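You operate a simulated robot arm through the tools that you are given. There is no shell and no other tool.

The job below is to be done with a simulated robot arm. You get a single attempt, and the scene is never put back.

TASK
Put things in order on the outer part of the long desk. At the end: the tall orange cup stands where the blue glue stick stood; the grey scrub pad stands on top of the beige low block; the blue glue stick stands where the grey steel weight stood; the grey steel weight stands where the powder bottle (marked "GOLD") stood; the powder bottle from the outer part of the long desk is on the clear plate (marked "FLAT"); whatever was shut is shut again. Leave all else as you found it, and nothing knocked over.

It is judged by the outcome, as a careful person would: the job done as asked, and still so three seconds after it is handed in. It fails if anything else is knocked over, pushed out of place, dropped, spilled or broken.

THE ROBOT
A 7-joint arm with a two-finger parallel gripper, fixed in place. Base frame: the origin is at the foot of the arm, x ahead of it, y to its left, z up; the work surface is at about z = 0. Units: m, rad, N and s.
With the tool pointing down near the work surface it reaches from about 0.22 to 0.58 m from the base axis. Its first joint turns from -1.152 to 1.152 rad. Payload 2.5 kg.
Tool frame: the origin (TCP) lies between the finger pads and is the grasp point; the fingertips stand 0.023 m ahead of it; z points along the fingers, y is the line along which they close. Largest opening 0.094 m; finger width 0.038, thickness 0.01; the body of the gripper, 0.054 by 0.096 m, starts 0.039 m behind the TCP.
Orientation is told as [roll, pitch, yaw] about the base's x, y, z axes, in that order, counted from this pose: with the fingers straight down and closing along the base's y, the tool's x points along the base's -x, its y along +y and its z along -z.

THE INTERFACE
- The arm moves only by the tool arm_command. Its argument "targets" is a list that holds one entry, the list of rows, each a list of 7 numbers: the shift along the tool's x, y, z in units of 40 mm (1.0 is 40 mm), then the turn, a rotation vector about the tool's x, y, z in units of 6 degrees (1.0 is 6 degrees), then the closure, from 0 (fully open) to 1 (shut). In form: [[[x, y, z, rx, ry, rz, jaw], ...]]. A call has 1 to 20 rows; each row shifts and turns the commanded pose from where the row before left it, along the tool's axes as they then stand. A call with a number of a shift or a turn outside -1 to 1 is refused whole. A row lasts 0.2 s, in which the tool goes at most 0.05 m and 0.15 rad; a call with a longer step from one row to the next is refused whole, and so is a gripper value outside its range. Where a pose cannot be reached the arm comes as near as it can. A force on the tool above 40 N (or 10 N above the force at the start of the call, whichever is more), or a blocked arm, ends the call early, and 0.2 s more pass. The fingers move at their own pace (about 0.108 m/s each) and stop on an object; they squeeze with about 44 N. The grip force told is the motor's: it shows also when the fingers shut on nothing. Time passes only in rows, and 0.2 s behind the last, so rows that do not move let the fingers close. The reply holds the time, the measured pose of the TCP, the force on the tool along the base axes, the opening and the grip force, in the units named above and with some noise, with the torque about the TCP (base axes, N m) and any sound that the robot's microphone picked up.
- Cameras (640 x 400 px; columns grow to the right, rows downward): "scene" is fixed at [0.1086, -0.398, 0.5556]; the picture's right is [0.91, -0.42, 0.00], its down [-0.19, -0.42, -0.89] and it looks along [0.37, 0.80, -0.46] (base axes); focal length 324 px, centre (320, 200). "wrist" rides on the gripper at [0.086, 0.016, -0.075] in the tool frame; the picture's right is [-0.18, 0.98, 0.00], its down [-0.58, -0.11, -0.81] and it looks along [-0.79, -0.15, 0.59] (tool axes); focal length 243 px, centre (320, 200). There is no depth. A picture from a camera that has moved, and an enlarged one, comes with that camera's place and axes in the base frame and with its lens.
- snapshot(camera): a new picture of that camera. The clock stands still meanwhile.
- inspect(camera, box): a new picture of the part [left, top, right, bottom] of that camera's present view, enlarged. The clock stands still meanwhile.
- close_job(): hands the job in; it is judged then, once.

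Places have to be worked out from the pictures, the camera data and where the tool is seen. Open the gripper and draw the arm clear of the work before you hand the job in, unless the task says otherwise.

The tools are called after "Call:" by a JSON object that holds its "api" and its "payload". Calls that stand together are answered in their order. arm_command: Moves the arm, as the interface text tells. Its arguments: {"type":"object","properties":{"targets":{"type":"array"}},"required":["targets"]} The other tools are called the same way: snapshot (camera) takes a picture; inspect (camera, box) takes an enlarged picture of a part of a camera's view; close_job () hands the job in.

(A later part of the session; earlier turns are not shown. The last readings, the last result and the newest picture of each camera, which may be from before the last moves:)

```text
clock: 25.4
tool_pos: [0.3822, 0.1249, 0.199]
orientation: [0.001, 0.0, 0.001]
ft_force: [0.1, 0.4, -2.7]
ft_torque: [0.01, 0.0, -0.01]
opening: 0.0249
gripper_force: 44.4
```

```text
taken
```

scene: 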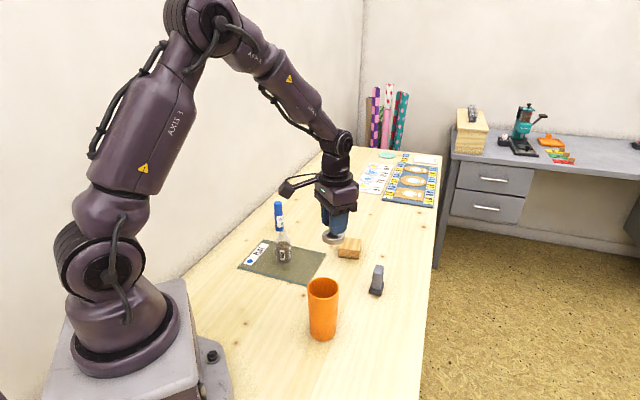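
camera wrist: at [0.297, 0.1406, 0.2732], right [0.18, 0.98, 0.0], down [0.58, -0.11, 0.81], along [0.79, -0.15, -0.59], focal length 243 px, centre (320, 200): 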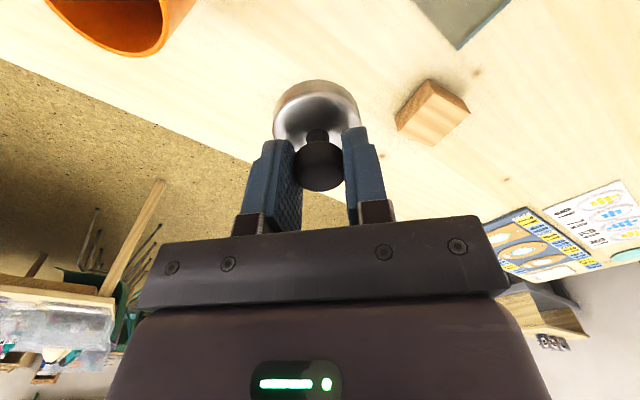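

It's over the spot with no slip. I'll descend to about 8 mm above the desk, then ease down.

Call:
{"api": "arm_command", "payload": {"targets": [[[0, 0, 0.5, 0, 0, 0, 1], [0, 0, 0.8, 0, 0, 0, 1], [0, 0, 0.8, 0, 0, 0, 1], [0, 0, 0.8, 0, 0, 0, 1], [0, 0, 0.5, 0, 0, 0, 1], [0, 0, 0.2, 0, 0, 0, 1], [0, 0, 0.1, 0, 0, 0, 1], [0, 0, 0, 0, 0, 0, 1]]]}}

Call:
{"api": "inspect", "payload": {"camera": "scene", "box": [280, 210, 420, 330]}}

```text
clock: 27.2
tool_pos: [0.3811, 0.1273, 0.05]
orientation: [0.0, -0.001, 0.0]
ft_force: [-0.1, -0.3, -1.5]
ft_torque: [-0.05, 0.0, 0.0]
opening: 0.0249
gripper_force: 43.7
```

```text
3.33 times, centred on (350, 270) of scene
camera zoom: at [0.1086, -0.398, 0.5556], right [0.91, -0.42, 0.0], down [-0.19, -0.42, -0.89], along [0.37, 0.8, -0.46], focal length 1080 px, centre (220, -33)
```

zoom: 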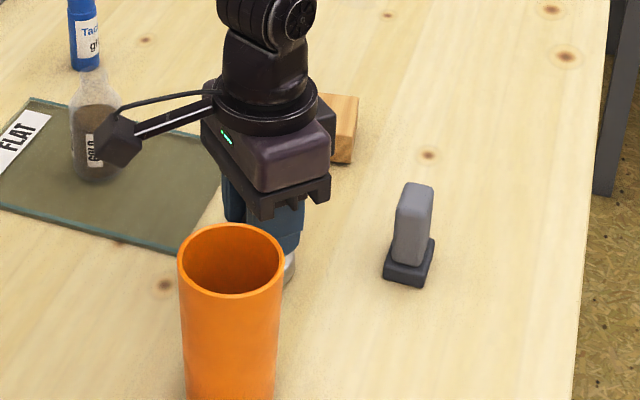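

It's about 4 mm above contact. I'll ease down in small steps and read the force.

Call:
{"api": "arm_command", "payload": {"targets": [[[0, 0, 0.05, 0, 0, 0, 1], [0, 0, 0.03, 0, 0, 0, 1], [0, 0, 0.02, 0, 0, 0, 1], [0, 0, 0, 0, 0, 0, 1]]]}}

```text
clock: 28.2
tool_pos: [0.3812, 0.1254, 0.0476]
orientation: [0.0, 0.0, 0.0]
ft_force: [-5.8, -0.3, 11.0]
ft_torque: [-0.04, 0.23, -0.01]
opening: 0.0249
gripper_force: 44.2
```

Contact at 11 N; I'll back off about 1 mm, check the force, and then release.

Call:
{"api": "arm_command", "payload": {"targets": [[[0, 0, -0.03, 0, 0, 0, 1], [0, 0, 0, 0, 0, 0, 1]]]}}

```text
clock: 28.8
tool_pos: [0.3817, 0.1267, 0.0482]
orientation: [0.001, -0.002, 0.0]
ft_force: [-0.7, 0.5, -2.6]
ft_torque: [0.02, -0.04, 0.04]
opening: 0.0247
gripper_force: 44.3
```

It's now hovering within half a millimetre. I'll lower 0.5 mm, open slowly, and rise.

Call:
{"api": "arm_command", "payload": {"targets": [[[0, 0, 0.012, 0, 0, 0, 1], [0, 0, 0, 0, 0, 0, 0.72], [0, 0, 0, 0, 0, 0, 0.66], [0, 0, 0, 0, 0, 0, 0.4], [0, 0, 0, 0, 0, 0, 0], [0, 0, 0, 0, 0, 0, 0], [0, 0, -0.4, 0, 0, 0, 0], [0, 0, -0.8, 0, 0, 0, 0], [0, 0, -0.9, 0, 0, 0, 0], [0, 0, -0.9, 0, 0, 0, 0], [0, 0, -0.7, 0, 0, 0, 0], [0, 0, 0, 0, 0, 0, 0]]]}}

Call:
{"api": "snapshot", "payload": {"camera": "wrist"}}

Call:
{"api": "inspect", "payload": {"camera": "scene", "box": [220, 180, 440, 370]}}

```text
clock: 31.4
tool_pos: [0.3821, 0.124, 0.1963]
orientation: [0.0, 0.0, 0.001]
ft_force: [-0.4, -1.0, 0.1]
ft_torque: [-0.02, 0.01, -0.04]
opening: 0.0939
gripper_force: 0.1
```

```text
taken
camera wrist: at [0.2967, 0.1394, 0.2706], right [0.18, 0.98, 0.0], down [0.58, -0.11, 0.81], along [0.79, -0.15, -0.59], focal length 243 px, centre (320, 200)
```

wrist: 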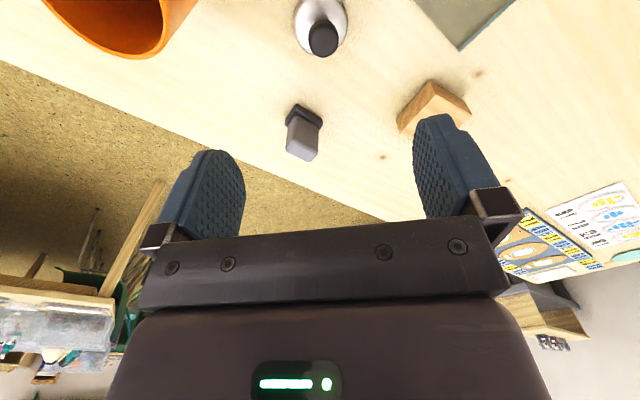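

```text
2.11 times, centred on (330, 275) of scene
camera zoom: at [0.1086, -0.398, 0.5556], right [0.91, -0.42, 0.0], down [-0.19, -0.42, -0.89], along [0.37, 0.8, -0.46], focal length 682 px, centre (299, 42)
```

zoom: 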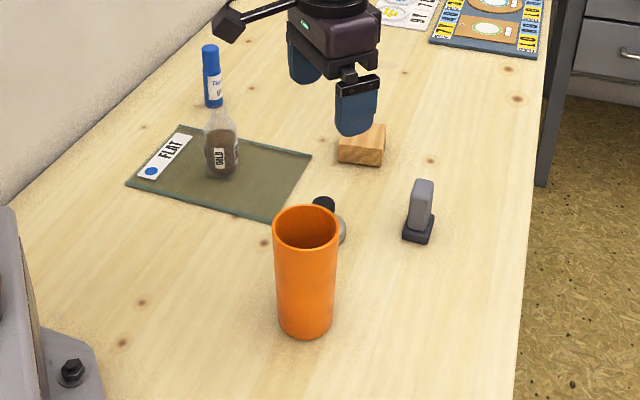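

The weight stands in the bottle's old place. Next is the glue stick: I'll move above it at z≈0.2, then yaw 42° so the camera arm points away from the wall, and look.

Call:
{"api": "arm_command", "payload": {"targets": [[[0.04, 0.4, 0, 0, 0, 0, 0], [0.08, 0.8, 0, 0, 0, 0, 0], [0.1, 0.9, 0, 0, 0, 0, 0], [0.1, 0.9, 0, 0, 0, 0, 0], [0.1, 0.9, 0, 0, 0, 0, 0], [0.1, 0.9, 0, 0, 0, 0, 0], [0.1, 0.9, 0, 0, 0, 0, 0], [0.1, 0.9, 0, 0, 0, 0, 0], [0.08, 0.6, 0, 0, 0, 0, 0], [0.05, 0.35, 0, 0, 0, 0, 0], [0, 0, 0, 0, 0, -1, 0], [0, 0, 0, 0, 0, -1, 0], [0, 0, 0, 0, 0, -1, 0], [0, 0, 0, 0, 0, -1, 0], [0, 0, 0, 0, 0, -1, 0], [0, 0, 0, 0, 0, -1, 0], [0, 0, 0, 0, 0, -1, 0], [0, 0, 0, 0, 0, 0, 0]]]}}

Call:
{"api": "snapshot", "payload": {"camera": "wrist"}}

Call:
{"api": "snapshot", "payload": {"camera": "scene"}}

```text
clock: 35.2
tool_pos: [0.3489, 0.4291, 0.195]
orientation: [0.001, 0.0, 0.732]
ft_force: [0.3, -0.7, 0.0]
ft_torque: [-0.02, 0.02, 0.01]
opening: 0.094
gripper_force: 0.1
```

```text
taken
camera wrist: at [0.2743, 0.3816, 0.2702], right [-0.52, 0.85, 0.0], down [0.5, 0.31, 0.81], along [0.69, 0.42, -0.59], focal length 243 px, centre (320, 200)
```

wrist: 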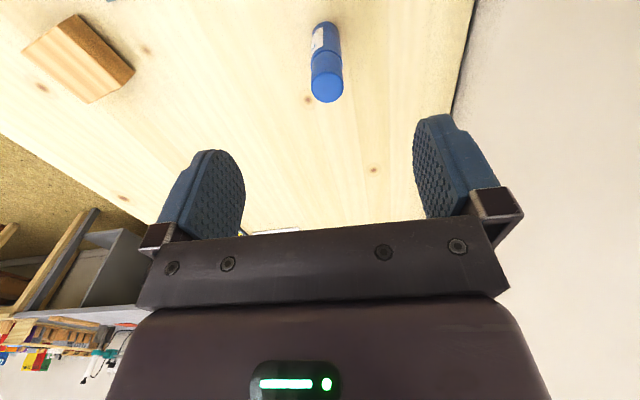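

```text
taken
```

scene: 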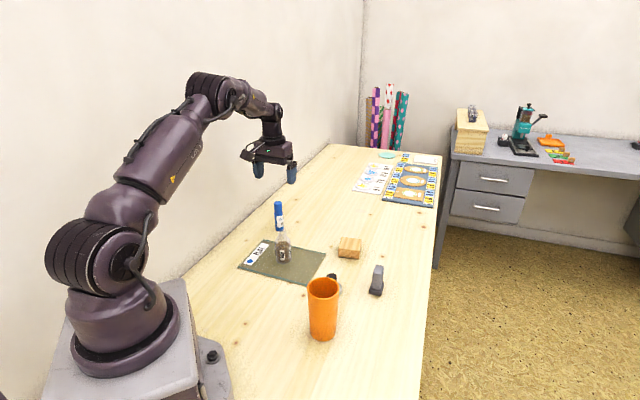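

I'll zoom in on the glue stick and the block from here to measure them.

Call:
{"api": "inspect", "payload": {"camera": "wrist", "box": [270, 0, 390, 110]}}

Call:
{"api": "inspect", "payload": {"camera": "wrist", "box": [0, 0, 160, 120]}}

Call:
{"api": "inspect", "payload": {"camera": "scene", "box": [250, 180, 310, 250]}}

```text
3.64 times, centred on (330, 55) of wrist
camera zoom: at [0.2743, 0.3816, 0.2702], right [-0.52, 0.85, 0.0], down [0.5, 0.31, 0.81], along [0.69, 0.42, -0.59], focal length 882 px, centre (284, 727)
```

zoom: 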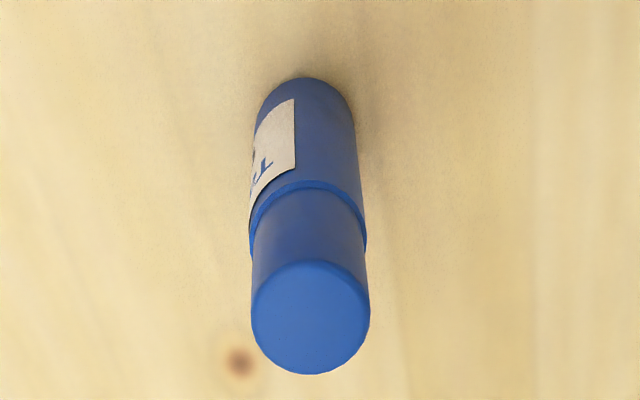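

```text
3.33 times, centred on (80, 60) of wrist
camera zoom: at [0.2743, 0.3816, 0.2702], right [-0.52, 0.85, 0.0], down [0.5, 0.31, 0.81], along [0.69, 0.42, -0.59], focal length 809 px, centre (1120, 667)
```

zoom: 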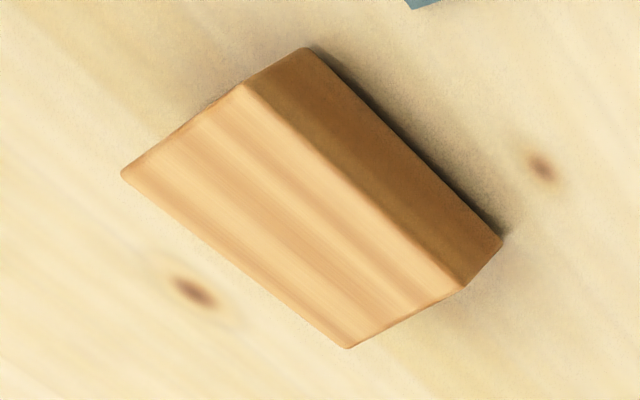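

```text
5.71 times, centred on (280, 215) of scene
camera zoom: at [0.1086, -0.398, 0.5556], right [0.91, -0.42, 0.0], down [-0.19, -0.42, -0.89], along [0.37, 0.8, -0.46], focal length 1852 px, centre (549, 114)
```

zoom: 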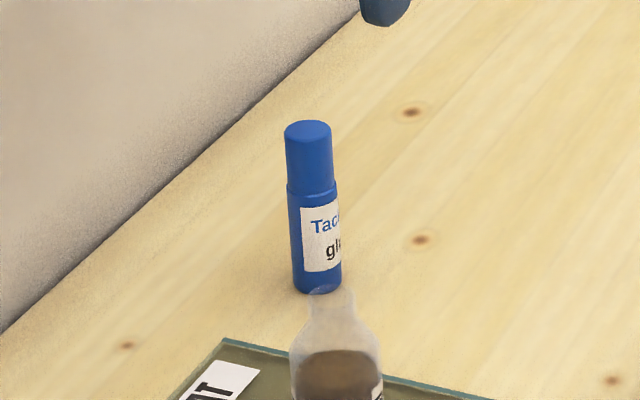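

The glue stick is at about (0.3535,0.437), 0.092 m tall; its body (0.027 wide) reaches z≈0.06, with a slightly thinner cap above. I'll centre over it and come down to just above its top.

Call:
{"api": "arm_command", "payload": {"targets": [[[-0.235, 0.065, 0, 0, 0, 0, 0], [0, 0, 0.5, 0, 0, 0, 0], [0, 0, 0.75, 0, 0, 0, 0], [0, 0, 0.5, 0, 0, 0, 0], [0, 0, 0, 0, 0, 0, 0], [0, 0, 0, 0, 0, 0, 0]]]}}

Call:
{"api": "inspect", "payload": {"camera": "wrist", "box": [230, 0, 410, 180]}}

```text
clock: 36.6
tool_pos: [0.3529, 0.4385, 0.1241]
orientation: [0.0, -0.001, 0.733]
ft_force: [0.8, -0.1, -0.2]
ft_torque: [-0.02, -0.02, 0.02]
opening: 0.0943
gripper_force: 0.0
```

```text
2.22 times, centred on (320, 90) of wrist
camera zoom: at [0.2785, 0.3903, 0.1987], right [-0.52, 0.85, 0.0], down [0.51, 0.31, 0.81], along [0.69, 0.42, -0.59], focal length 539 px, centre (320, 444)
```

zoom: 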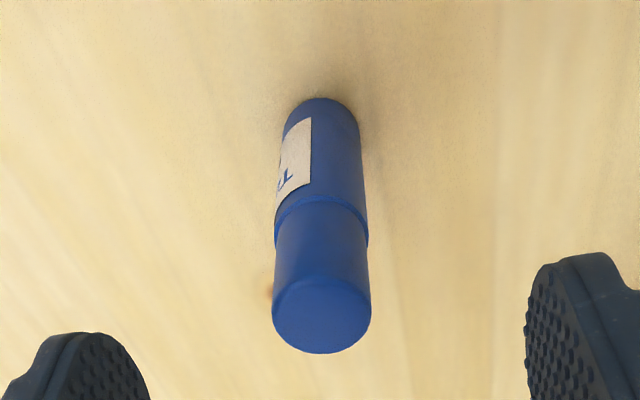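

It's well centred. I'll descend to z≈0.058, which puts the pads on the body below the cap, and close.

Call:
{"api": "arm_command", "payload": {"targets": [[[0, 0, 0.5, 0, 0, 0, 0], [0, 0, 0.6, 0, 0, 0, 0], [0, 0, 0.4, 0, 0, 0, 0], [0, 0, 0.17, 0, 0, 0, 0], [0, 0, 0, 0, 0, 0, 0], [0, 0, 0, 0, 0, 0, 0.3], [0, 0, 0, 0, 0, 0, 0.6], [0, 0, 0, 0, 0, 0, 0.8], [0, 0, 0, 0, 0, 0, 1], [0, 0, 0, 0, 0, 0, 1]]]}}

Call:
{"api": "snapshot", "payload": {"camera": "wrist"}}

Call:
{"api": "inspect", "payload": {"camera": "scene", "box": [220, 160, 340, 270]}}

```text
clock: 38.8
tool_pos: [0.3534, 0.4373, 0.0572]
orientation: [0.001, 0.0, 0.734]
ft_force: [0.7, 0.1, -0.1]
ft_torque: [0.02, 0.02, -0.02]
opening: 0.0246
gripper_force: 44.3
```

```text
taken
camera wrist: at [0.2781, 0.39, 0.1319], right [-0.52, 0.85, 0.0], down [0.51, 0.31, 0.81], along [0.69, 0.42, -0.59], focal length 243 px, centre (320, 200)
```

wrist: 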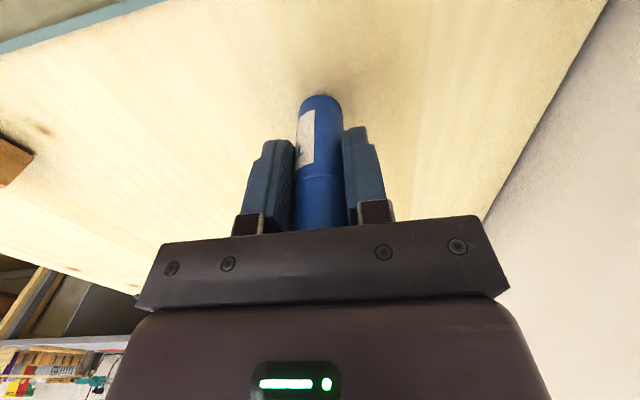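

```text
3.64 times, centred on (280, 215) of scene
camera zoom: at [0.1086, -0.398, 0.5556], right [0.91, -0.42, 0.0], down [-0.19, -0.42, -0.89], along [0.37, 0.8, -0.46], focal length 1179 px, centre (466, 146)
```

zoom: 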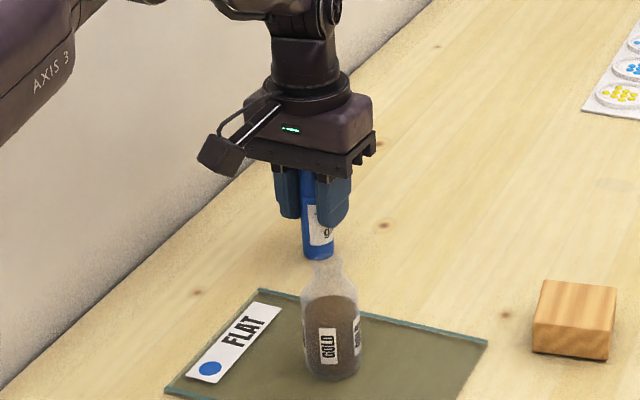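

Gripped at 0.0246. I'll test the hold with a small lift.

Call:
{"api": "arm_command", "payload": {"targets": [[[0, 0, -0.1, 0, 0, 0, 1], [0, 0, -0.15, 0, 0, 0, 1], [0, 0, -0.15, 0, 0, 0, 1], [0, 0, -0.1, 0, 0, 0, 1], [0, 0, 0, 0, 0, 0, 1]]]}}

Call:
{"api": "snapshot", "payload": {"camera": "wrist"}}

Call:
{"api": "inspect", "payload": {"camera": "scene", "box": [220, 160, 340, 270]}}

```text
clock: 40.0
tool_pos: [0.3552, 0.4362, 0.0792]
orientation: [0.0, 0.0, 0.734]
ft_force: [0.8, -0.7, -0.4]
ft_torque: [0.01, 0.0, 0.03]
opening: 0.0244
gripper_force: 43.4
```

```text
taken
camera wrist: at [0.2796, 0.3898, 0.1533], right [-0.52, 0.85, 0.0], down [0.51, 0.31, 0.81], along [0.69, 0.42, -0.59], focal length 243 px, centre (320, 200)
```

wrist: 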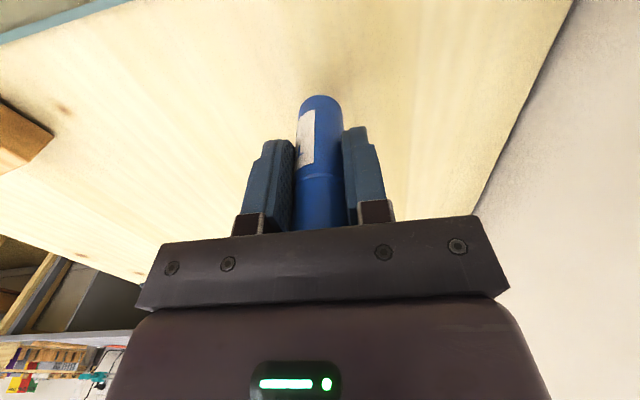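

```text
3.64 times, centred on (280, 215) of scene
camera zoom: at [0.1086, -0.398, 0.5556], right [0.91, -0.42, 0.0], down [-0.19, -0.42, -0.89], along [0.37, 0.8, -0.46], focal length 1179 px, centre (466, 146)
```

zoom: 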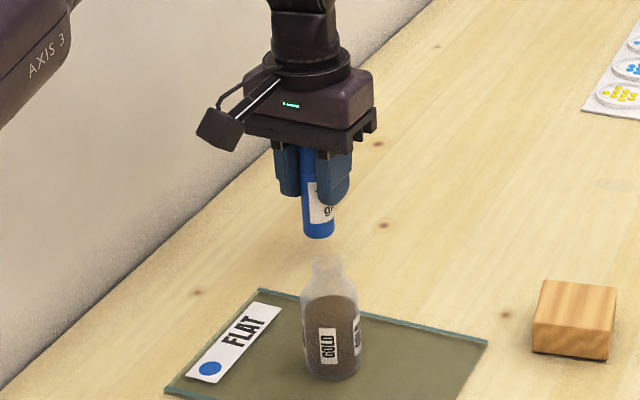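

The glue stick is held firmly and upright. I'll lift it to z≈0.24 and carry it over to the weight's old spot (0.4105,-0.0415).

Call:
{"api": "arm_command", "payload": {"targets": [[[0, 0, -0.5, 0, 0, 0, 1], [0, 0, -0.9, 0, 0, 0, 1], [0, 0, -1, 0, 0, 0, 1], [0, 0, -1, 0, 0, 0, 1], [0, 0, -0.6, 0, 0, 0, 1], [0.2276, -0.3228, 0, 0, 0, 0, 1], [0.3982, -0.5649, 0, 0, 0, 0, 1], [0.5689, -0.807, 0, 0, 0, 0, 1], [0.5689, -0.807, 0, 0, 0, 0, 1], [0.5689, -0.807, 0, 0, 0, 0, 1], [0.5689, -0.807, 0, 0, 0, 0, 1], [0.5689, -0.807, 0, 0, 0, 0, 1], [0.5689, -0.807, 0, 0, 0, 0, 1], [0.5689, -0.807, 0, 0, 0, 0, 1], [0.5689, -0.807, 0, 0, 0, 0, 1], [0.5689, -0.807, 0, 0, 0, 0, 1], [0.5689, -0.807, 0, 0, 0, 0, 1], [0.3982, -0.5649, 0, 0, 0, 0, 1], [0.2276, -0.3228, 0, 0, 0, 0, 1], [0, 0, 0, 0, 0, 0, 1]]]}}

Call:
{"api": "snapshot", "payload": {"camera": "wrist"}}

Call:
{"api": "snapshot", "payload": {"camera": "scene"}}

```text
clock: 44.2
tool_pos: [0.4112, -0.0403, 0.24]
orientation: [0.001, -0.001, 0.734]
ft_force: [0.2, 0.0, -0.7]
ft_torque: [-0.02, 0.0, 0.01]
opening: 0.0245
gripper_force: 44.2
```

```text
taken
camera wrist: at [0.3368, -0.0874, 0.3144], right [-0.52, 0.85, 0.0], down [0.51, 0.31, 0.81], along [0.69, 0.42, -0.59], focal length 243 px, centre (320, 200)
```

wrist: 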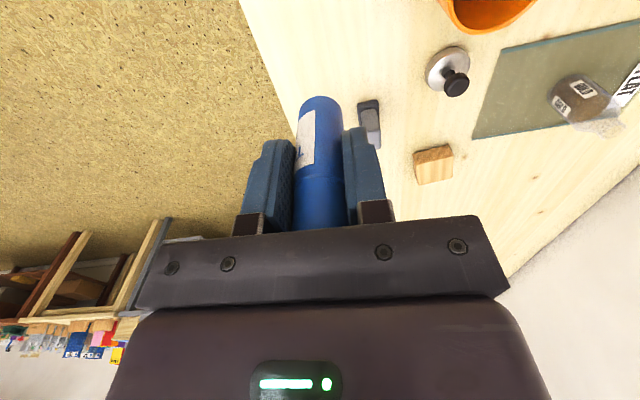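

```text
taken
```

scene: 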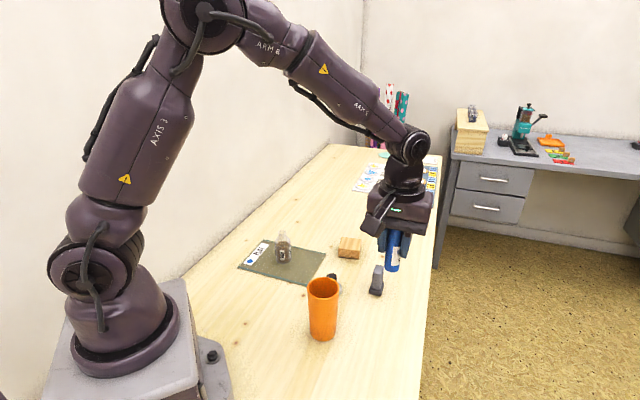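

It's above the spot and still held well. I'll descend to about 5 mm above contact.

Call:
{"api": "arm_command", "payload": {"targets": [[[0, 0, 0.5, 0, 0, 0, 1], [0, 0, 0.8, 0, 0, 0, 1], [0, 0, 0.9, 0, 0, 0, 1], [0, 0, 0.9, 0, 0, 0, 1], [0, 0, 0.7, 0, 0, 0, 1], [0, 0, 0.4, 0, 0, 0, 1], [0, 0, 0.17, 0, 0, 0, 1], [0, 0, 0, 0, 0, 0, 1]]]}}

Call:
{"api": "inspect", "payload": {"camera": "scene", "box": [290, 220, 430, 370]}}

Call:
{"api": "snapshot", "payload": {"camera": "wrist"}}

```text
clock: 46.0
tool_pos: [0.4111, -0.0428, 0.0649]
orientation: [-0.001, 0.0, 0.733]
ft_force: [-0.5, 0.2, -0.7]
ft_torque: [-0.01, 0.01, 0.01]
opening: 0.0245
gripper_force: 44.0
```

```text
2.67 times, centred on (360, 295) of scene
camera zoom: at [0.1086, -0.398, 0.5556], right [0.91, -0.42, 0.0], down [-0.19, -0.42, -0.89], along [0.37, 0.8, -0.46], focal length 864 px, centre (213, -53)
```

zoom: 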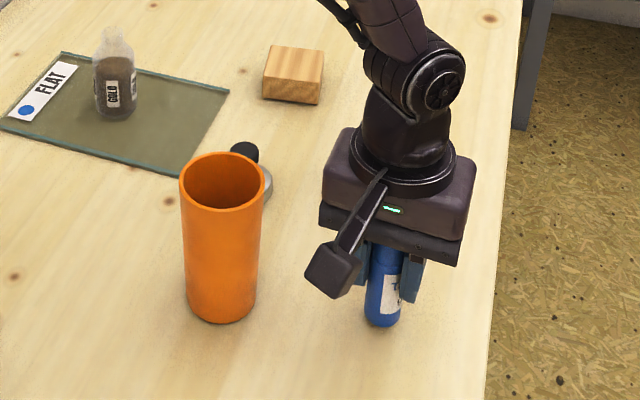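

```text
taken
camera wrist: at [0.3365, -0.0898, 0.1387], right [-0.52, 0.85, 0.0], down [0.5, 0.31, 0.81], along [0.69, 0.42, -0.59], focal length 243 px, centre (320, 200)
```

wrist: 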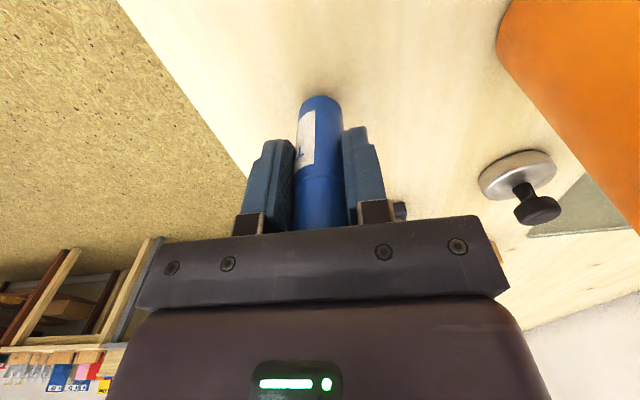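

I'll lower the last few millimetres in small steps and watch for contact.

Call:
{"api": "arm_command", "payload": {"targets": [[[0, 0, 0.06, 0, 0, 0, 1], [0, 0, 0.04, 0, 0, 0, 1], [0, 0, 0, 0, 0, 0, 1]]]}}

```text
clock: 46.8
tool_pos: [0.4105, -0.043, 0.0601]
orientation: [-0.001, 0.0, 0.733]
ft_force: [0.2, -0.1, -1.8]
ft_torque: [-0.02, 0.02, 0.03]
opening: 0.0244
gripper_force: 44.0
```

Call:
{"api": "arm_command", "payload": {"targets": [[[0, 0, 0.025, 0, 0, 0, 1], [0, 0, 0.015, 0, 0, 0, 1], [0, 0, 0, 0, 0, 0, 1]]]}}

```text
clock: 47.6
tool_pos: [0.4104, -0.0423, 0.0592]
orientation: [0.001, 0.001, 0.733]
ft_force: [0.7, -0.9, -0.1]
ft_torque: [-0.03, 0.01, -0.01]
opening: 0.0249
gripper_force: 43.9
```

No clear contact yet; I'll take another half-millimetre or so.

Call:
{"api": "arm_command", "payload": {"targets": [[[0, 0, 0.015, 0, 0, 0, 1], [0, 0, 0.01, 0, 0, 0, 1], [0, 0, 0, 0, 0, 0, 1]]]}}

```text
clock: 48.4
tool_pos: [0.4097, -0.0429, 0.0577]
orientation: [0.0, 0.001, 0.734]
ft_force: [0.0, -0.5, -0.9]
ft_torque: [0.0, -0.04, 0.01]
opening: 0.0244
gripper_force: 43.8
```

Still free; I'll continue in sub-millimetre steps.

Call:
{"api": "arm_command", "payload": {"targets": [[[0, 0, 0.02, 0, 0, 0, 1], [0, 0, 0, 0, 0, 0, 1]]]}}

Call:
{"api": "inspect", "payload": {"camera": "scene", "box": [350, 280, 420, 350]}}

```text
clock: 49.0
tool_pos: [0.4087, -0.0414, 0.0576]
orientation: [0.001, -0.001, 0.735]
ft_force: [-4.3, 1.7, 12.8]
ft_torque: [0.09, 0.19, 0.04]
opening: 0.0246
gripper_force: 44.2
```

```text
5.71 times, centred on (385, 315) of scene
camera zoom: at [0.1085, -0.398, 0.5557], right [0.91, -0.42, 0.0], down [-0.19, -0.42, -0.89], along [0.37, 0.8, -0.46], focal length 1852 px, centre (-51, -457)
```

zoom: 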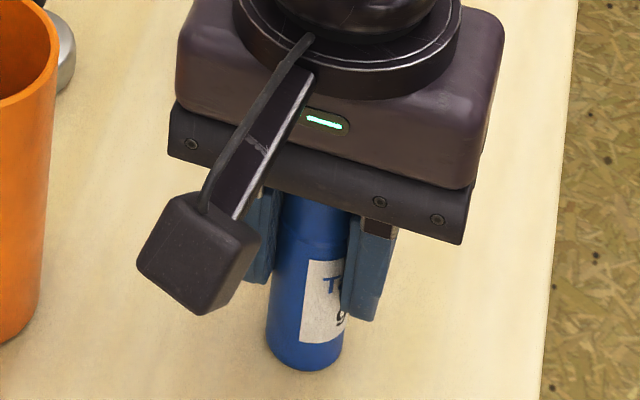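

Contact at 12.8 N. I'll back off about 0.6 mm and open slowly, staying put to check before rising.

Call:
{"api": "arm_command", "payload": {"targets": [[[0, 0, -0.017, 0, 0, 0, 1], [0, 0, 0, 0, 0, 0, 1], [0, 0, 0, 0, 0, 0, 0.72], [0, 0, 0, 0, 0, 0, 0.68], [0, 0, 0, 0, 0, 0, 0.5], [0, 0, 0, 0, 0, 0, 0.2], [0, 0, 0, 0, 0, 0, 0], [0, 0, 0, 0, 0, 0, 0]]]}}

Call:
{"api": "snapshot", "payload": {"camera": "wrist"}}

Call:
{"api": "inspect", "payload": {"camera": "scene", "box": [290, 220, 430, 370]}}

```text
clock: 50.8
tool_pos: [0.4085, -0.0432, 0.0587]
orientation: [-0.002, 0.001, 0.733]
ft_force: [-0.3, -1.4, 0.0]
ft_torque: [0.02, -0.01, 0.01]
opening: 0.0943
gripper_force: 0.1
```

```text
taken
camera wrist: at [0.3353, -0.0892, 0.1325], right [-0.52, 0.85, 0.0], down [0.51, 0.31, 0.81], along [0.69, 0.42, -0.59], focal length 243 px, centre (320, 200)
```

wrist: 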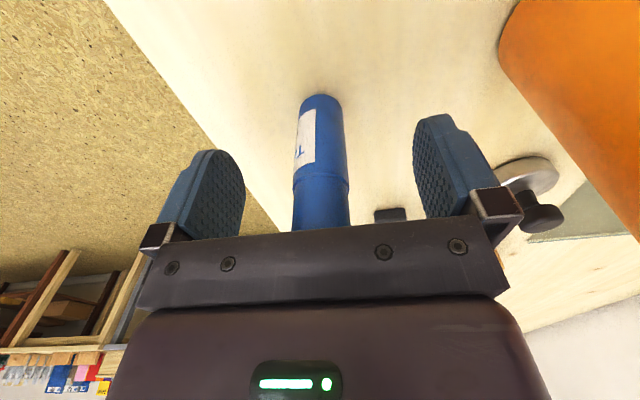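

```text
2.67 times, centred on (360, 295) of scene
camera zoom: at [0.1086, -0.398, 0.5556], right [0.91, -0.42, 0.0], down [-0.19, -0.42, -0.89], along [0.37, 0.8, -0.46], focal length 864 px, centre (213, -53)
```

zoom: 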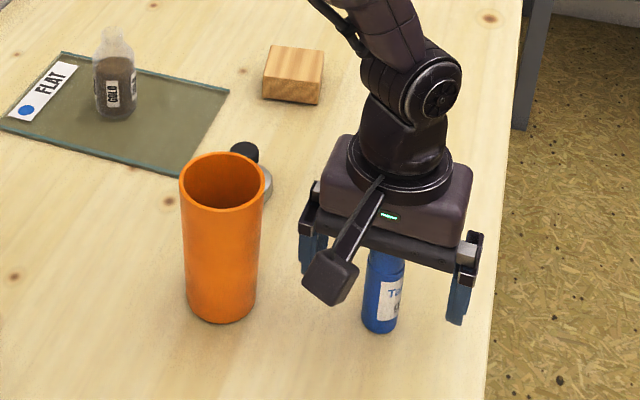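

The glue stick stands on the weight's old place. I'll rise straight up, then go over the cup and look at it.

Call:
{"api": "arm_command", "payload": {"targets": [[[0, 0, -0.4, 0, 0, 0, 0], [0, 0, -0.8, 0, 0, 0, 0], [0, 0, -0.9, 0, 0, 0, 0], [0, 0, -0.9, 0, 0, 0, 0], [0, 0, -0.6, 0, 0, 0, 0], [0.12, 0.5, 0, 0, 0, 0, 0], [0.2, 0.8, 0, 0, 0, 0, 0], [0.23, 0.9, 0, 0, 0, 0, 0], [0.186, 0.7, 0, 0, 0, 0, 0], [0, 0, 0, 0, 0, 0, 0], [0, 0, 0, 0, 0, 0, 0]]]}}

Call:
{"api": "snapshot", "payload": {"camera": "wrist"}}

Call:
{"api": "snapshot", "payload": {"camera": "scene"}}

```text
clock: 53.2
tool_pos: [0.3126, 0.0239, 0.2034]
orientation: [0.0, 0.0, 0.733]
ft_force: [1.1, -0.9, -0.5]
ft_torque: [0.0, 0.02, 0.0]
opening: 0.094
gripper_force: 0.1
```

```text
taken
camera wrist: at [0.2376, -0.0238, 0.2773], right [-0.52, 0.85, 0.0], down [0.5, 0.31, 0.81], along [0.69, 0.42, -0.59], focal length 243 px, centre (320, 200)
```

wrist: 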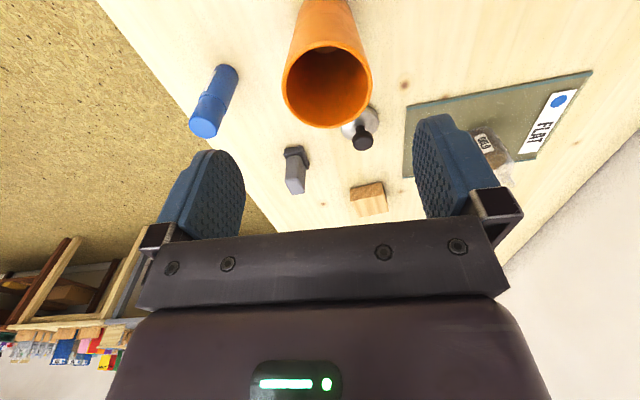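

```text
taken
```

scene: 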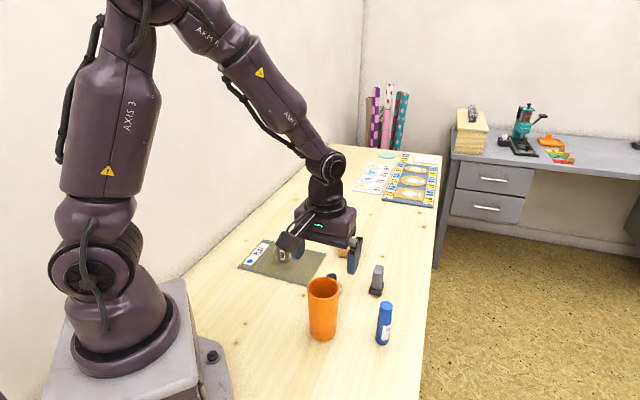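

I'll zoom in on the cup's rim to get its centre and height.

Call:
{"api": "inspect", "payload": {"camera": "wrist", "box": [250, 0, 410, 140]}}

Call:
{"api": "inspect", "payload": {"camera": "scene", "box": [280, 260, 420, 360]}}

```text
2.86 times, centred on (330, 70) of wrist
camera zoom: at [0.2376, -0.0238, 0.2773], right [-0.52, 0.85, 0.0], down [0.5, 0.31, 0.81], along [0.69, 0.42, -0.59], focal length 693 px, centre (291, 571)
```

zoom: 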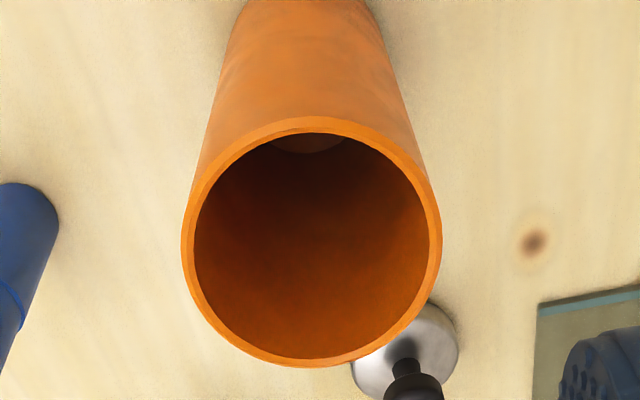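

```text
4.00 times, centred on (350, 310) of scene
camera zoom: at [0.1086, -0.398, 0.5556], right [0.91, -0.42, 0.0], down [-0.19, -0.42, -0.89], along [0.37, 0.8, -0.46], focal length 1296 px, centre (200, -240)
```

zoom: 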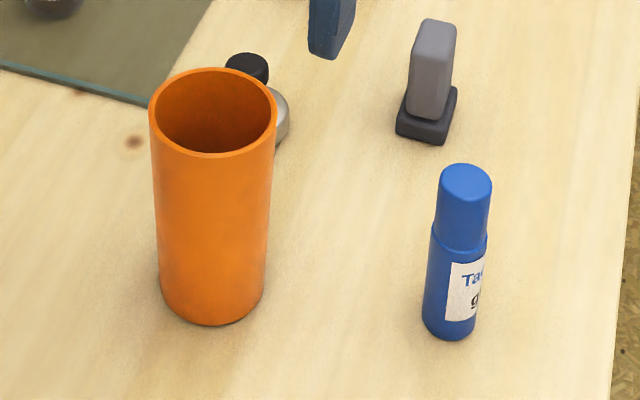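

The cup's rim is about 0.06 wide at z≈0.124, centred near (0.3075,0.0262). I'll shift slightly, come down to just above the rim and check.

Call:
{"api": "arm_command", "payload": {"targets": [[[0.045, 0.088, 0.3, 0, 0, 0, 0], [0, 0, 0.5, 0, 0, 0, 0], [0, 0, 0.35, 0, 0, 0, 0], [0, 0, 0, 0, 0, 0, 0], [0, 0, 0, 0, 0, 0, 0]]]}}

Call:
{"api": "snapshot", "payload": {"camera": "wrist"}}

```text
clock: 54.4
tool_pos: [0.3081, 0.0241, 0.1563]
orientation: [0.001, 0.0, 0.733]
ft_force: [-0.2, -0.3, 0.2]
ft_torque: [-0.02, -0.01, 0.04]
opening: 0.0939
gripper_force: 0.2
```

```text
taken
camera wrist: at [0.2334, -0.0229, 0.2304], right [-0.52, 0.85, 0.0], down [0.51, 0.31, 0.81], along [0.69, 0.42, -0.59], focal length 243 px, centre (320, 200)
```

wrist: 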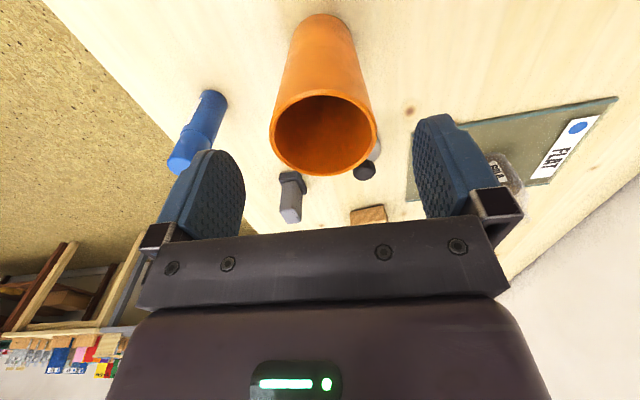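

The cup is centred between the fingers to within 2 mm. I'll descend to z≈0.094 and close on it.

Call:
{"api": "arm_command", "payload": {"targets": [[[0, 0.04, 0.4, 0, 0, 0, 0], [0, 0, 0.6, 0, 0, 0, 0], [0, 0, 0.4, 0, 0, 0, 0], [0, 0, 0.1, 0, 0, 0, 0], [0, 0, 0, 0, 0, 0, 0], [0, 0, 0, 0, 0, 0, 0.2], [0, 0, 0, 0, 0, 0, 0.35], [0, 0, 0, 0, 0, 0, 0.6], [0, 0, 0, 0, 0, 0, 1], [0, 0, 0, 0, 0, 0, 1]]]}}

Call:
{"api": "snapshot", "payload": {"camera": "wrist"}}

Call:
{"api": "inspect", "payload": {"camera": "scene", "box": [240, 200, 430, 360]}}

```text
clock: 56.6
tool_pos: [0.307, 0.0267, 0.0963]
orientation: [0.0, 0.0, 0.733]
ft_force: [0.7, -0.3, 0.5]
ft_torque: [-0.06, -0.03, -0.02]
opening: 0.0591
gripper_force: 43.5
```

```text
taken
camera wrist: at [0.2316, -0.0215, 0.1709], right [-0.52, 0.85, 0.0], down [0.51, 0.31, 0.81], along [0.69, 0.42, -0.59], focal length 243 px, centre (320, 200)
```

wrist: 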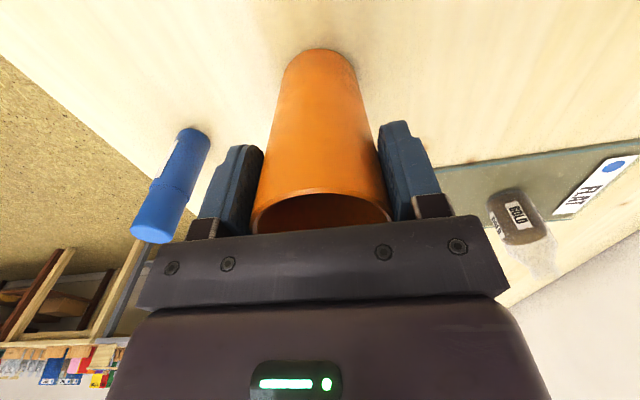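

```text
2.50 times, centred on (335, 280) of scene
camera zoom: at [0.1086, -0.398, 0.5556], right [0.91, -0.42, 0.0], down [-0.19, -0.42, -0.89], along [0.37, 0.8, -0.46], focal length 810 px, centre (282, 0)
```

zoom: 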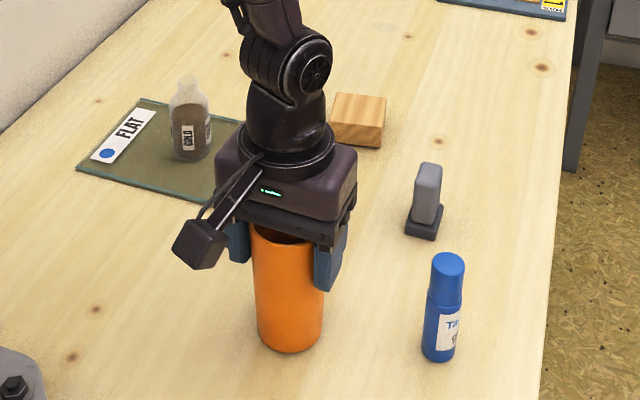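

The cup is gripped at 0.059. I'll test with a 2 cm lift.

Call:
{"api": "arm_command", "payload": {"targets": [[[0, 0, -0.1, 0, 0, 0, 1], [0, 0, -0.2, 0, 0, 0, 1], [0, 0, -0.2, 0, 0, 0, 1], [0, 0, 0, 0, 0, 0, 1]]]}}

Call:
{"api": "snapshot", "payload": {"camera": "wrist"}}

Call:
{"api": "inspect", "payload": {"camera": "scene", "box": [240, 200, 430, 360]}}

```text
clock: 57.6
tool_pos: [0.3063, 0.0272, 0.1157]
orientation: [0.0, -0.001, 0.733]
ft_force: [0.7, -0.4, -0.2]
ft_torque: [-0.02, -0.01, 0.0]
opening: 0.0591
gripper_force: 44.0
```

```text
taken
camera wrist: at [0.2323, -0.0206, 0.1906], right [-0.52, 0.85, 0.0], down [0.51, 0.31, 0.81], along [0.69, 0.42, -0.59], focal length 243 px, centre (320, 200)
```

wrist: 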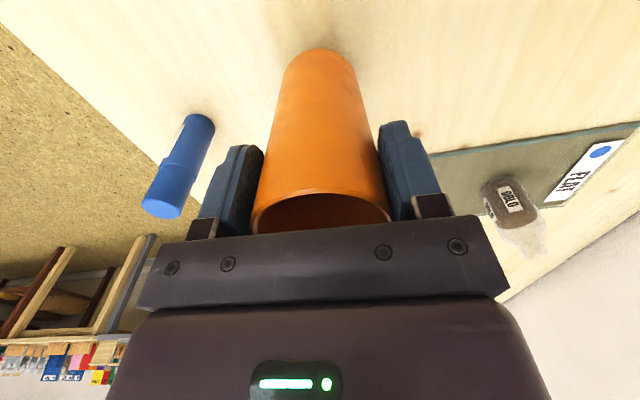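

```text
2.50 times, centred on (335, 280) of scene
camera zoom: at [0.1086, -0.398, 0.5556], right [0.91, -0.42, 0.0], down [-0.19, -0.42, -0.89], along [0.37, 0.8, -0.46], focal length 810 px, centre (282, 0)
```

zoom: 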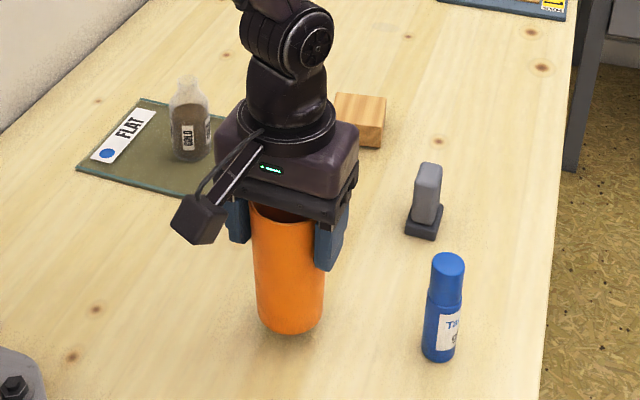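

The cup holds with no slip. I'll lift it to z≈0.26, well above the bottle, and carry it to the glue stick's old spot (0.3533,0.4368).

Call:
{"api": "arm_command", "payload": {"targets": [[[0, 0, -0.5, 0, 0, 0, 1], [0, 0, -0.9, 0, 0, 0, 1], [0, 0, -0.9, 0, 0, 0, 1], [0, 0, -0.8, 0, 0, 0, 1], [0, 0, -0.5, 0, 0, 0, 1], [-0.2757, 0.2434, 0, 0, 0, 0, 1], [-0.4825, 0.426, 0, 0, 0, 0, 1], [-0.6893, 0.6085, 0, 0, 0, 0, 1], [-0.6893, 0.6085, 0, 0, 0, 0, 1], [-0.6893, 0.6085, 0, 0, 0, 0, 1], [-0.6893, 0.6085, 0, 0, 0, 0, 1], [-0.6893, 0.6085, 0, 0, 0, 0, 1], [-0.6893, 0.6085, 0, 0, 0, 0, 1], [-0.6893, 0.6085, 0, 0, 0, 0, 1], [-0.6893, 0.6085, 0, 0, 0, 0, 1], [-0.6893, 0.6085, 0, 0, 0, 0, 1], [-0.4825, 0.426, 0, 0, 0, 0, 1], [-0.2757, 0.2434, 0, 0, 0, 0, 1], [0, 0, 0, 0, 0, 0, 1], [0, 0, 0, 0, 0, 0, 1]]]}}

Call:
{"api": "snapshot", "payload": {"camera": "wrist"}}

Call:
{"api": "snapshot", "payload": {"camera": "scene"}}

```text
clock: 61.8
tool_pos: [0.3539, 0.4377, 0.2598]
orientation: [0.0, 0.0, 0.732]
ft_force: [-0.1, -0.3, -0.6]
ft_torque: [-0.01, 0.02, 0.01]
opening: 0.0587
gripper_force: 44.0
```

```text
taken
camera wrist: at [0.2783, 0.3901, 0.3342], right [-0.52, 0.85, 0.0], down [0.51, 0.31, 0.81], along [0.69, 0.42, -0.59], focal length 243 px, centre (320, 200)
```

wrist: 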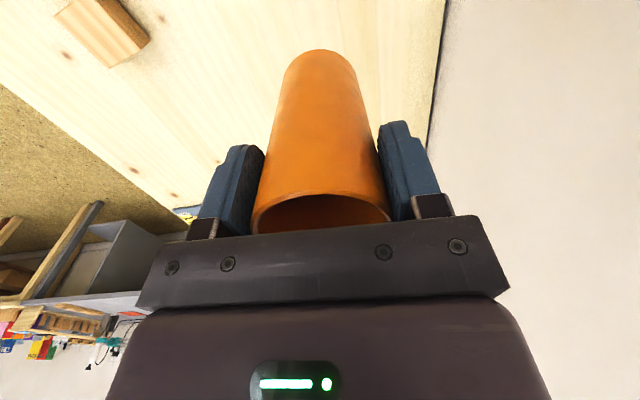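

```text
taken
```

scene: 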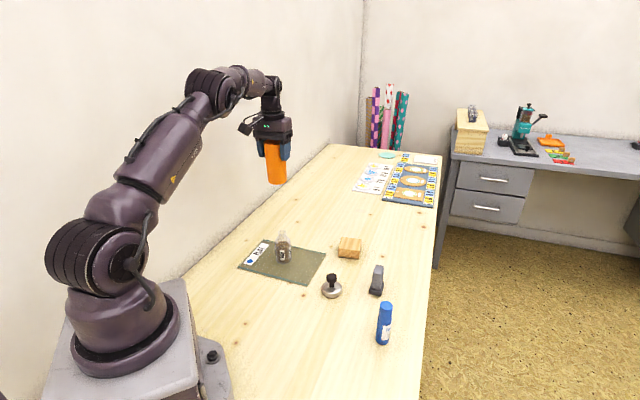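

The cup is above the glue's old spot. I'll descend to about 5 mm above contact.

Call:
{"api": "arm_command", "payload": {"targets": [[[0, 0, 0.5, 0, 0, 0, 1], [0, 0, 0.8, 0, 0, 0, 1], [0, 0, 0.9, 0, 0, 0, 1], [0, 0, 0.8, 0, 0, 0, 1], [0, 0, 0.6, 0, 0, 0, 1], [0, 0, 0.3, 0, 0, 0, 1], [0, 0, 0.06, 0, 0, 0, 1], [0, 0, 0, 0, 0, 0, 1]]]}}

Call:
{"api": "inspect", "payload": {"camera": "scene", "box": [220, 160, 340, 270]}}

```text
clock: 63.6
tool_pos: [0.3559, 0.4363, 0.102]
orientation: [-0.001, 0.0, 0.734]
ft_force: [0.6, -0.1, 0.4]
ft_torque: [-0.03, 0.03, 0.0]
opening: 0.0588
gripper_force: 44.3
```

```text
3.64 times, centred on (280, 215) of scene
camera zoom: at [0.1086, -0.398, 0.5556], right [0.91, -0.42, 0.0], down [-0.19, -0.42, -0.89], along [0.37, 0.8, -0.46], focal length 1179 px, centre (466, 146)
```

zoom: 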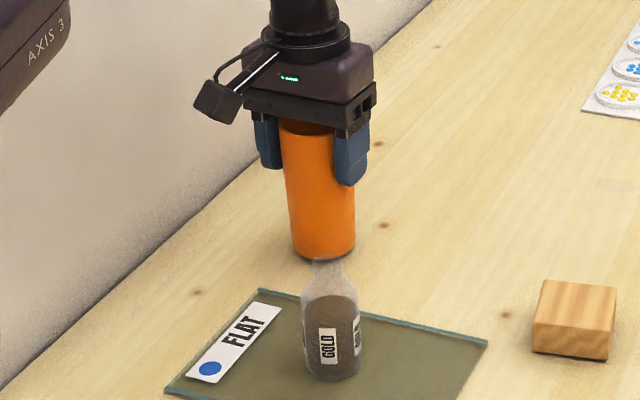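

Now small steps down to find contact.

Call:
{"api": "arm_command", "payload": {"targets": [[[0, 0, 0.06, 0, 0, 0, 1], [0, 0, 0.04, 0, 0, 0, 1], [0, 0, 0, 0, 0, 0, 1]]]}}

```text
clock: 64.4
tool_pos: [0.3533, 0.4358, 0.0969]
orientation: [0.001, 0.0, 0.732]
ft_force: [0.2, 0.1, 0.3]
ft_torque: [0.0, 0.04, 0.0]
opening: 0.0588
gripper_force: 43.9
```

Call:
{"api": "arm_command", "payload": {"targets": [[[0, 0, 0.025, 0, 0, 0, 1], [0, 0, 0.015, 0, 0, 0, 1], [0, 0, 0, 0, 0, 0, 1]]]}}

```text
clock: 65.2
tool_pos: [0.3554, 0.4358, 0.0964]
orientation: [0.0, -0.002, 0.734]
ft_force: [1.4, -1.1, 4.6]
ft_torque: [-0.07, 0.01, 0.01]
opening: 0.0587
gripper_force: 43.7
```

Light contact (4.6 N). I'll open slowly and check before rising.

Call:
{"api": "arm_command", "payload": {"targets": [[[0, 0, -0.006, 0, 0, 0, 1], [0, 0, 0, 0, 0, 0, 0.36], [0, 0, 0, 0, 0, 0, 0.32], [0, 0, 0, 0, 0, 0, 0.2], [0, 0, 0, 0, 0, 0, 0], [0, 0, 0, 0, 0, 0, 0]]]}}

Call:
{"api": "snapshot", "payload": {"camera": "wrist"}}

Call:
{"api": "inspect", "payload": {"camera": "scene", "box": [220, 160, 340, 270]}}

```text
clock: 66.6
tool_pos: [0.3542, 0.4375, 0.0961]
orientation: [0.002, 0.001, 0.732]
ft_force: [0.3, 0.7, -0.9]
ft_torque: [0.01, -0.02, 0.0]
opening: 0.094
gripper_force: 0.0
```

```text
taken
camera wrist: at [0.2798, 0.3896, 0.1702], right [-0.52, 0.85, 0.0], down [0.51, 0.31, 0.81], along [0.69, 0.42, -0.59], focal length 243 px, centre (320, 200)
```

wrist: 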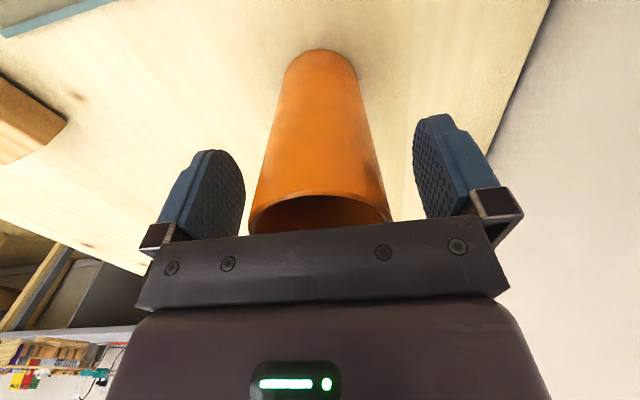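

```text
3.64 times, centred on (280, 215) of scene
camera zoom: at [0.1086, -0.398, 0.5556], right [0.91, -0.42, 0.0], down [-0.19, -0.42, -0.89], along [0.37, 0.8, -0.46], focal length 1179 px, centre (466, 146)
```

zoom: 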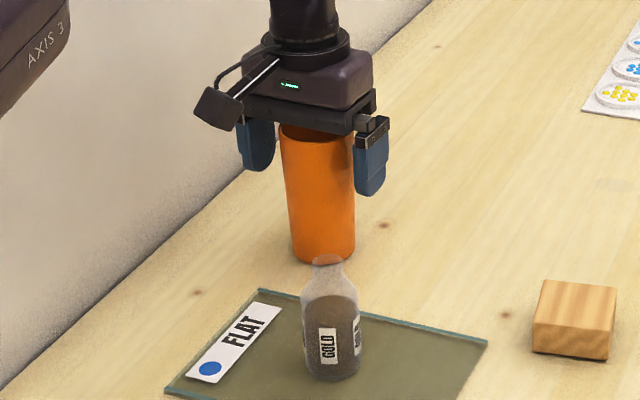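

The cup stands in the glue's old place. I'll rise straight up, go over the scrub pad, and align the yaw to about 45.5° to match its handle.

Call:
{"api": "arm_command", "payload": {"targets": [[[0, 0, -0.5, 0, 0, 0, 0], [0, 0, -0.8, 0, 0, 0, 0], [0, 0, -0.9, 0, 0, 0, 0], [0, 0, -0.9, 0, 0, 0, 0], [0, 0, -0.65, 0, 0, 0, 0], [0.139, -0.344, 0, 0, 0, 0, 0], [0.243, -0.603, 0, 0, 0, 0, 0], [0.347, -0.861, 0, 0, 0, 0, 0], [0.347, -0.861, 0, 0, 0, 0, 0], [0.347, -0.861, 0, 0, 0, 0, 0], [0.347, -0.861, 0, 0, 0, 0, 0], [0.347, -0.861, 0, 0, 0, 0, 0], [0.347, -0.861, 0, 0, 0, 0, 0], [0.347, -0.861, 0, 0, 0, 0, 0], [0.347, -0.861, 0, 0, 0, 0, 0], [0.243, -0.603, 0, 0, 0, 0, 0], [0.139, -0.344, 0, 0, 0, 0, 0], [0, 0, 0.7, 0, 0, -0.62, 0], [0, 0, 0.8, 0, 0, 0, 0], [0, 0, 0, 0, 0, 0, 0]]]}}

Call:
{"api": "snapshot", "payload": {"camera": "wrist"}}

Call:
{"api": "snapshot", "payload": {"camera": "scene"}}

```text
clock: 70.8
tool_pos: [0.4842, 0.0815, 0.1829]
orientation: [0.001, -0.001, 0.799]
ft_force: [0.2, 0.9, 0.4]
ft_torque: [-0.03, 0.03, -0.01]
opening: 0.0939
gripper_force: 0.0
```

```text
taken
camera wrist: at [0.4127, 0.0295, 0.2574], right [-0.58, 0.82, 0.0], down [0.48, 0.34, 0.81], along [0.66, 0.46, -0.59], focal length 243 px, centre (320, 200)
```

wrist: 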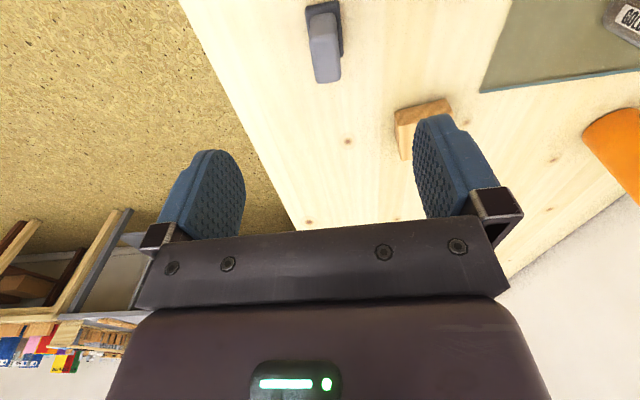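

```text
taken
```

scene: 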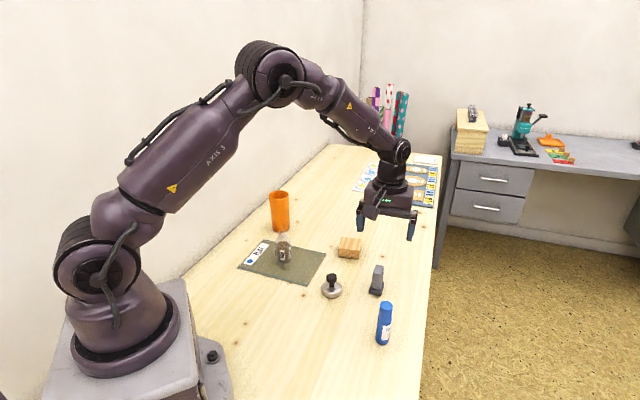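

I'll zoom in on the pad, and on the rest of the desk to check all pieces are standing.

Call:
{"api": "inspect", "payload": {"camera": "wrist", "box": [270, 0, 380, 100]}}

Call:
{"api": "inspect", "payload": {"camera": "wrist", "box": [370, 70, 490, 170]}}

Call:
{"api": "inspect", "payload": {"camera": "scene", "box": [230, 170, 430, 360]}}

Call:
{"api": "inspect", "payload": {"camera": "scene", "box": [330, 230, 410, 310]}}

```text
4.00 times, centred on (325, 50) of wrist
camera zoom: at [0.4127, 0.0295, 0.2574], right [-0.58, 0.82, 0.0], down [0.48, 0.34, 0.81], along [0.66, 0.46, -0.59], focal length 970 px, centre (300, 800)
```

zoom: 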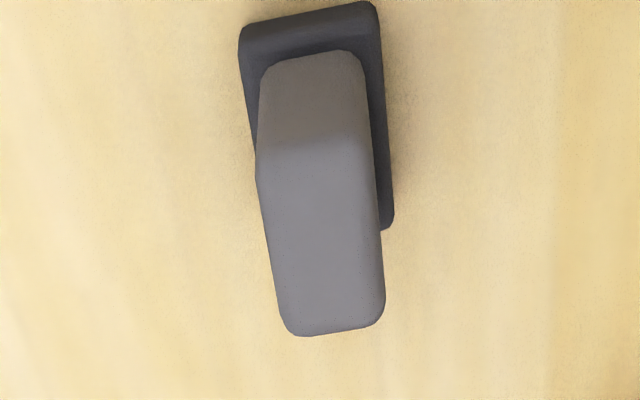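

```text
4.00 times, centred on (430, 120) of wrist
camera zoom: at [0.4127, 0.0295, 0.2574], right [-0.58, 0.82, 0.0], down [0.48, 0.34, 0.81], along [0.66, 0.46, -0.59], focal length 970 px, centre (-120, 520)
```

zoom: 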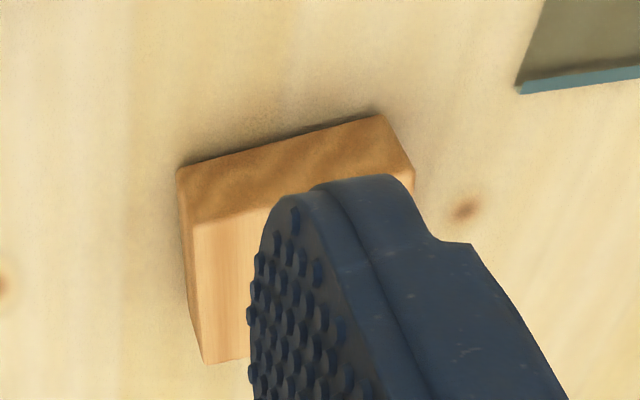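

```text
2.11 times, centred on (330, 265) of scene
camera zoom: at [0.1086, -0.398, 0.5556], right [0.91, -0.42, 0.0], down [-0.19, -0.42, -0.89], along [0.37, 0.8, -0.46], focal length 682 px, centre (299, 63)
```

zoom: 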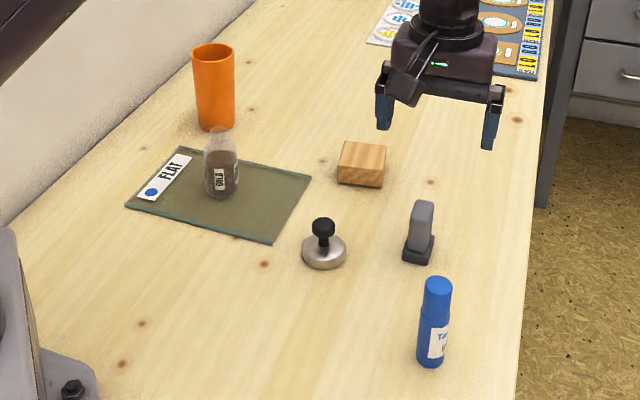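

```text
5.00 times, centred on (370, 270) of scene
camera zoom: at [0.1086, -0.398, 0.5556], right [0.91, -0.42, 0.0], down [-0.19, -0.42, -0.89], along [0.37, 0.8, -0.46], focal length 1621 px, centre (70, -150)
```

zoom: 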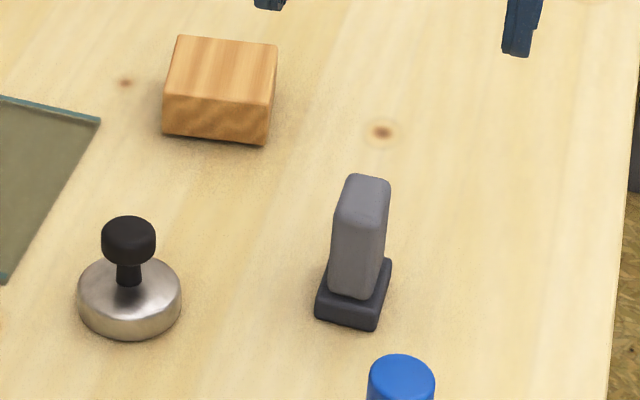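

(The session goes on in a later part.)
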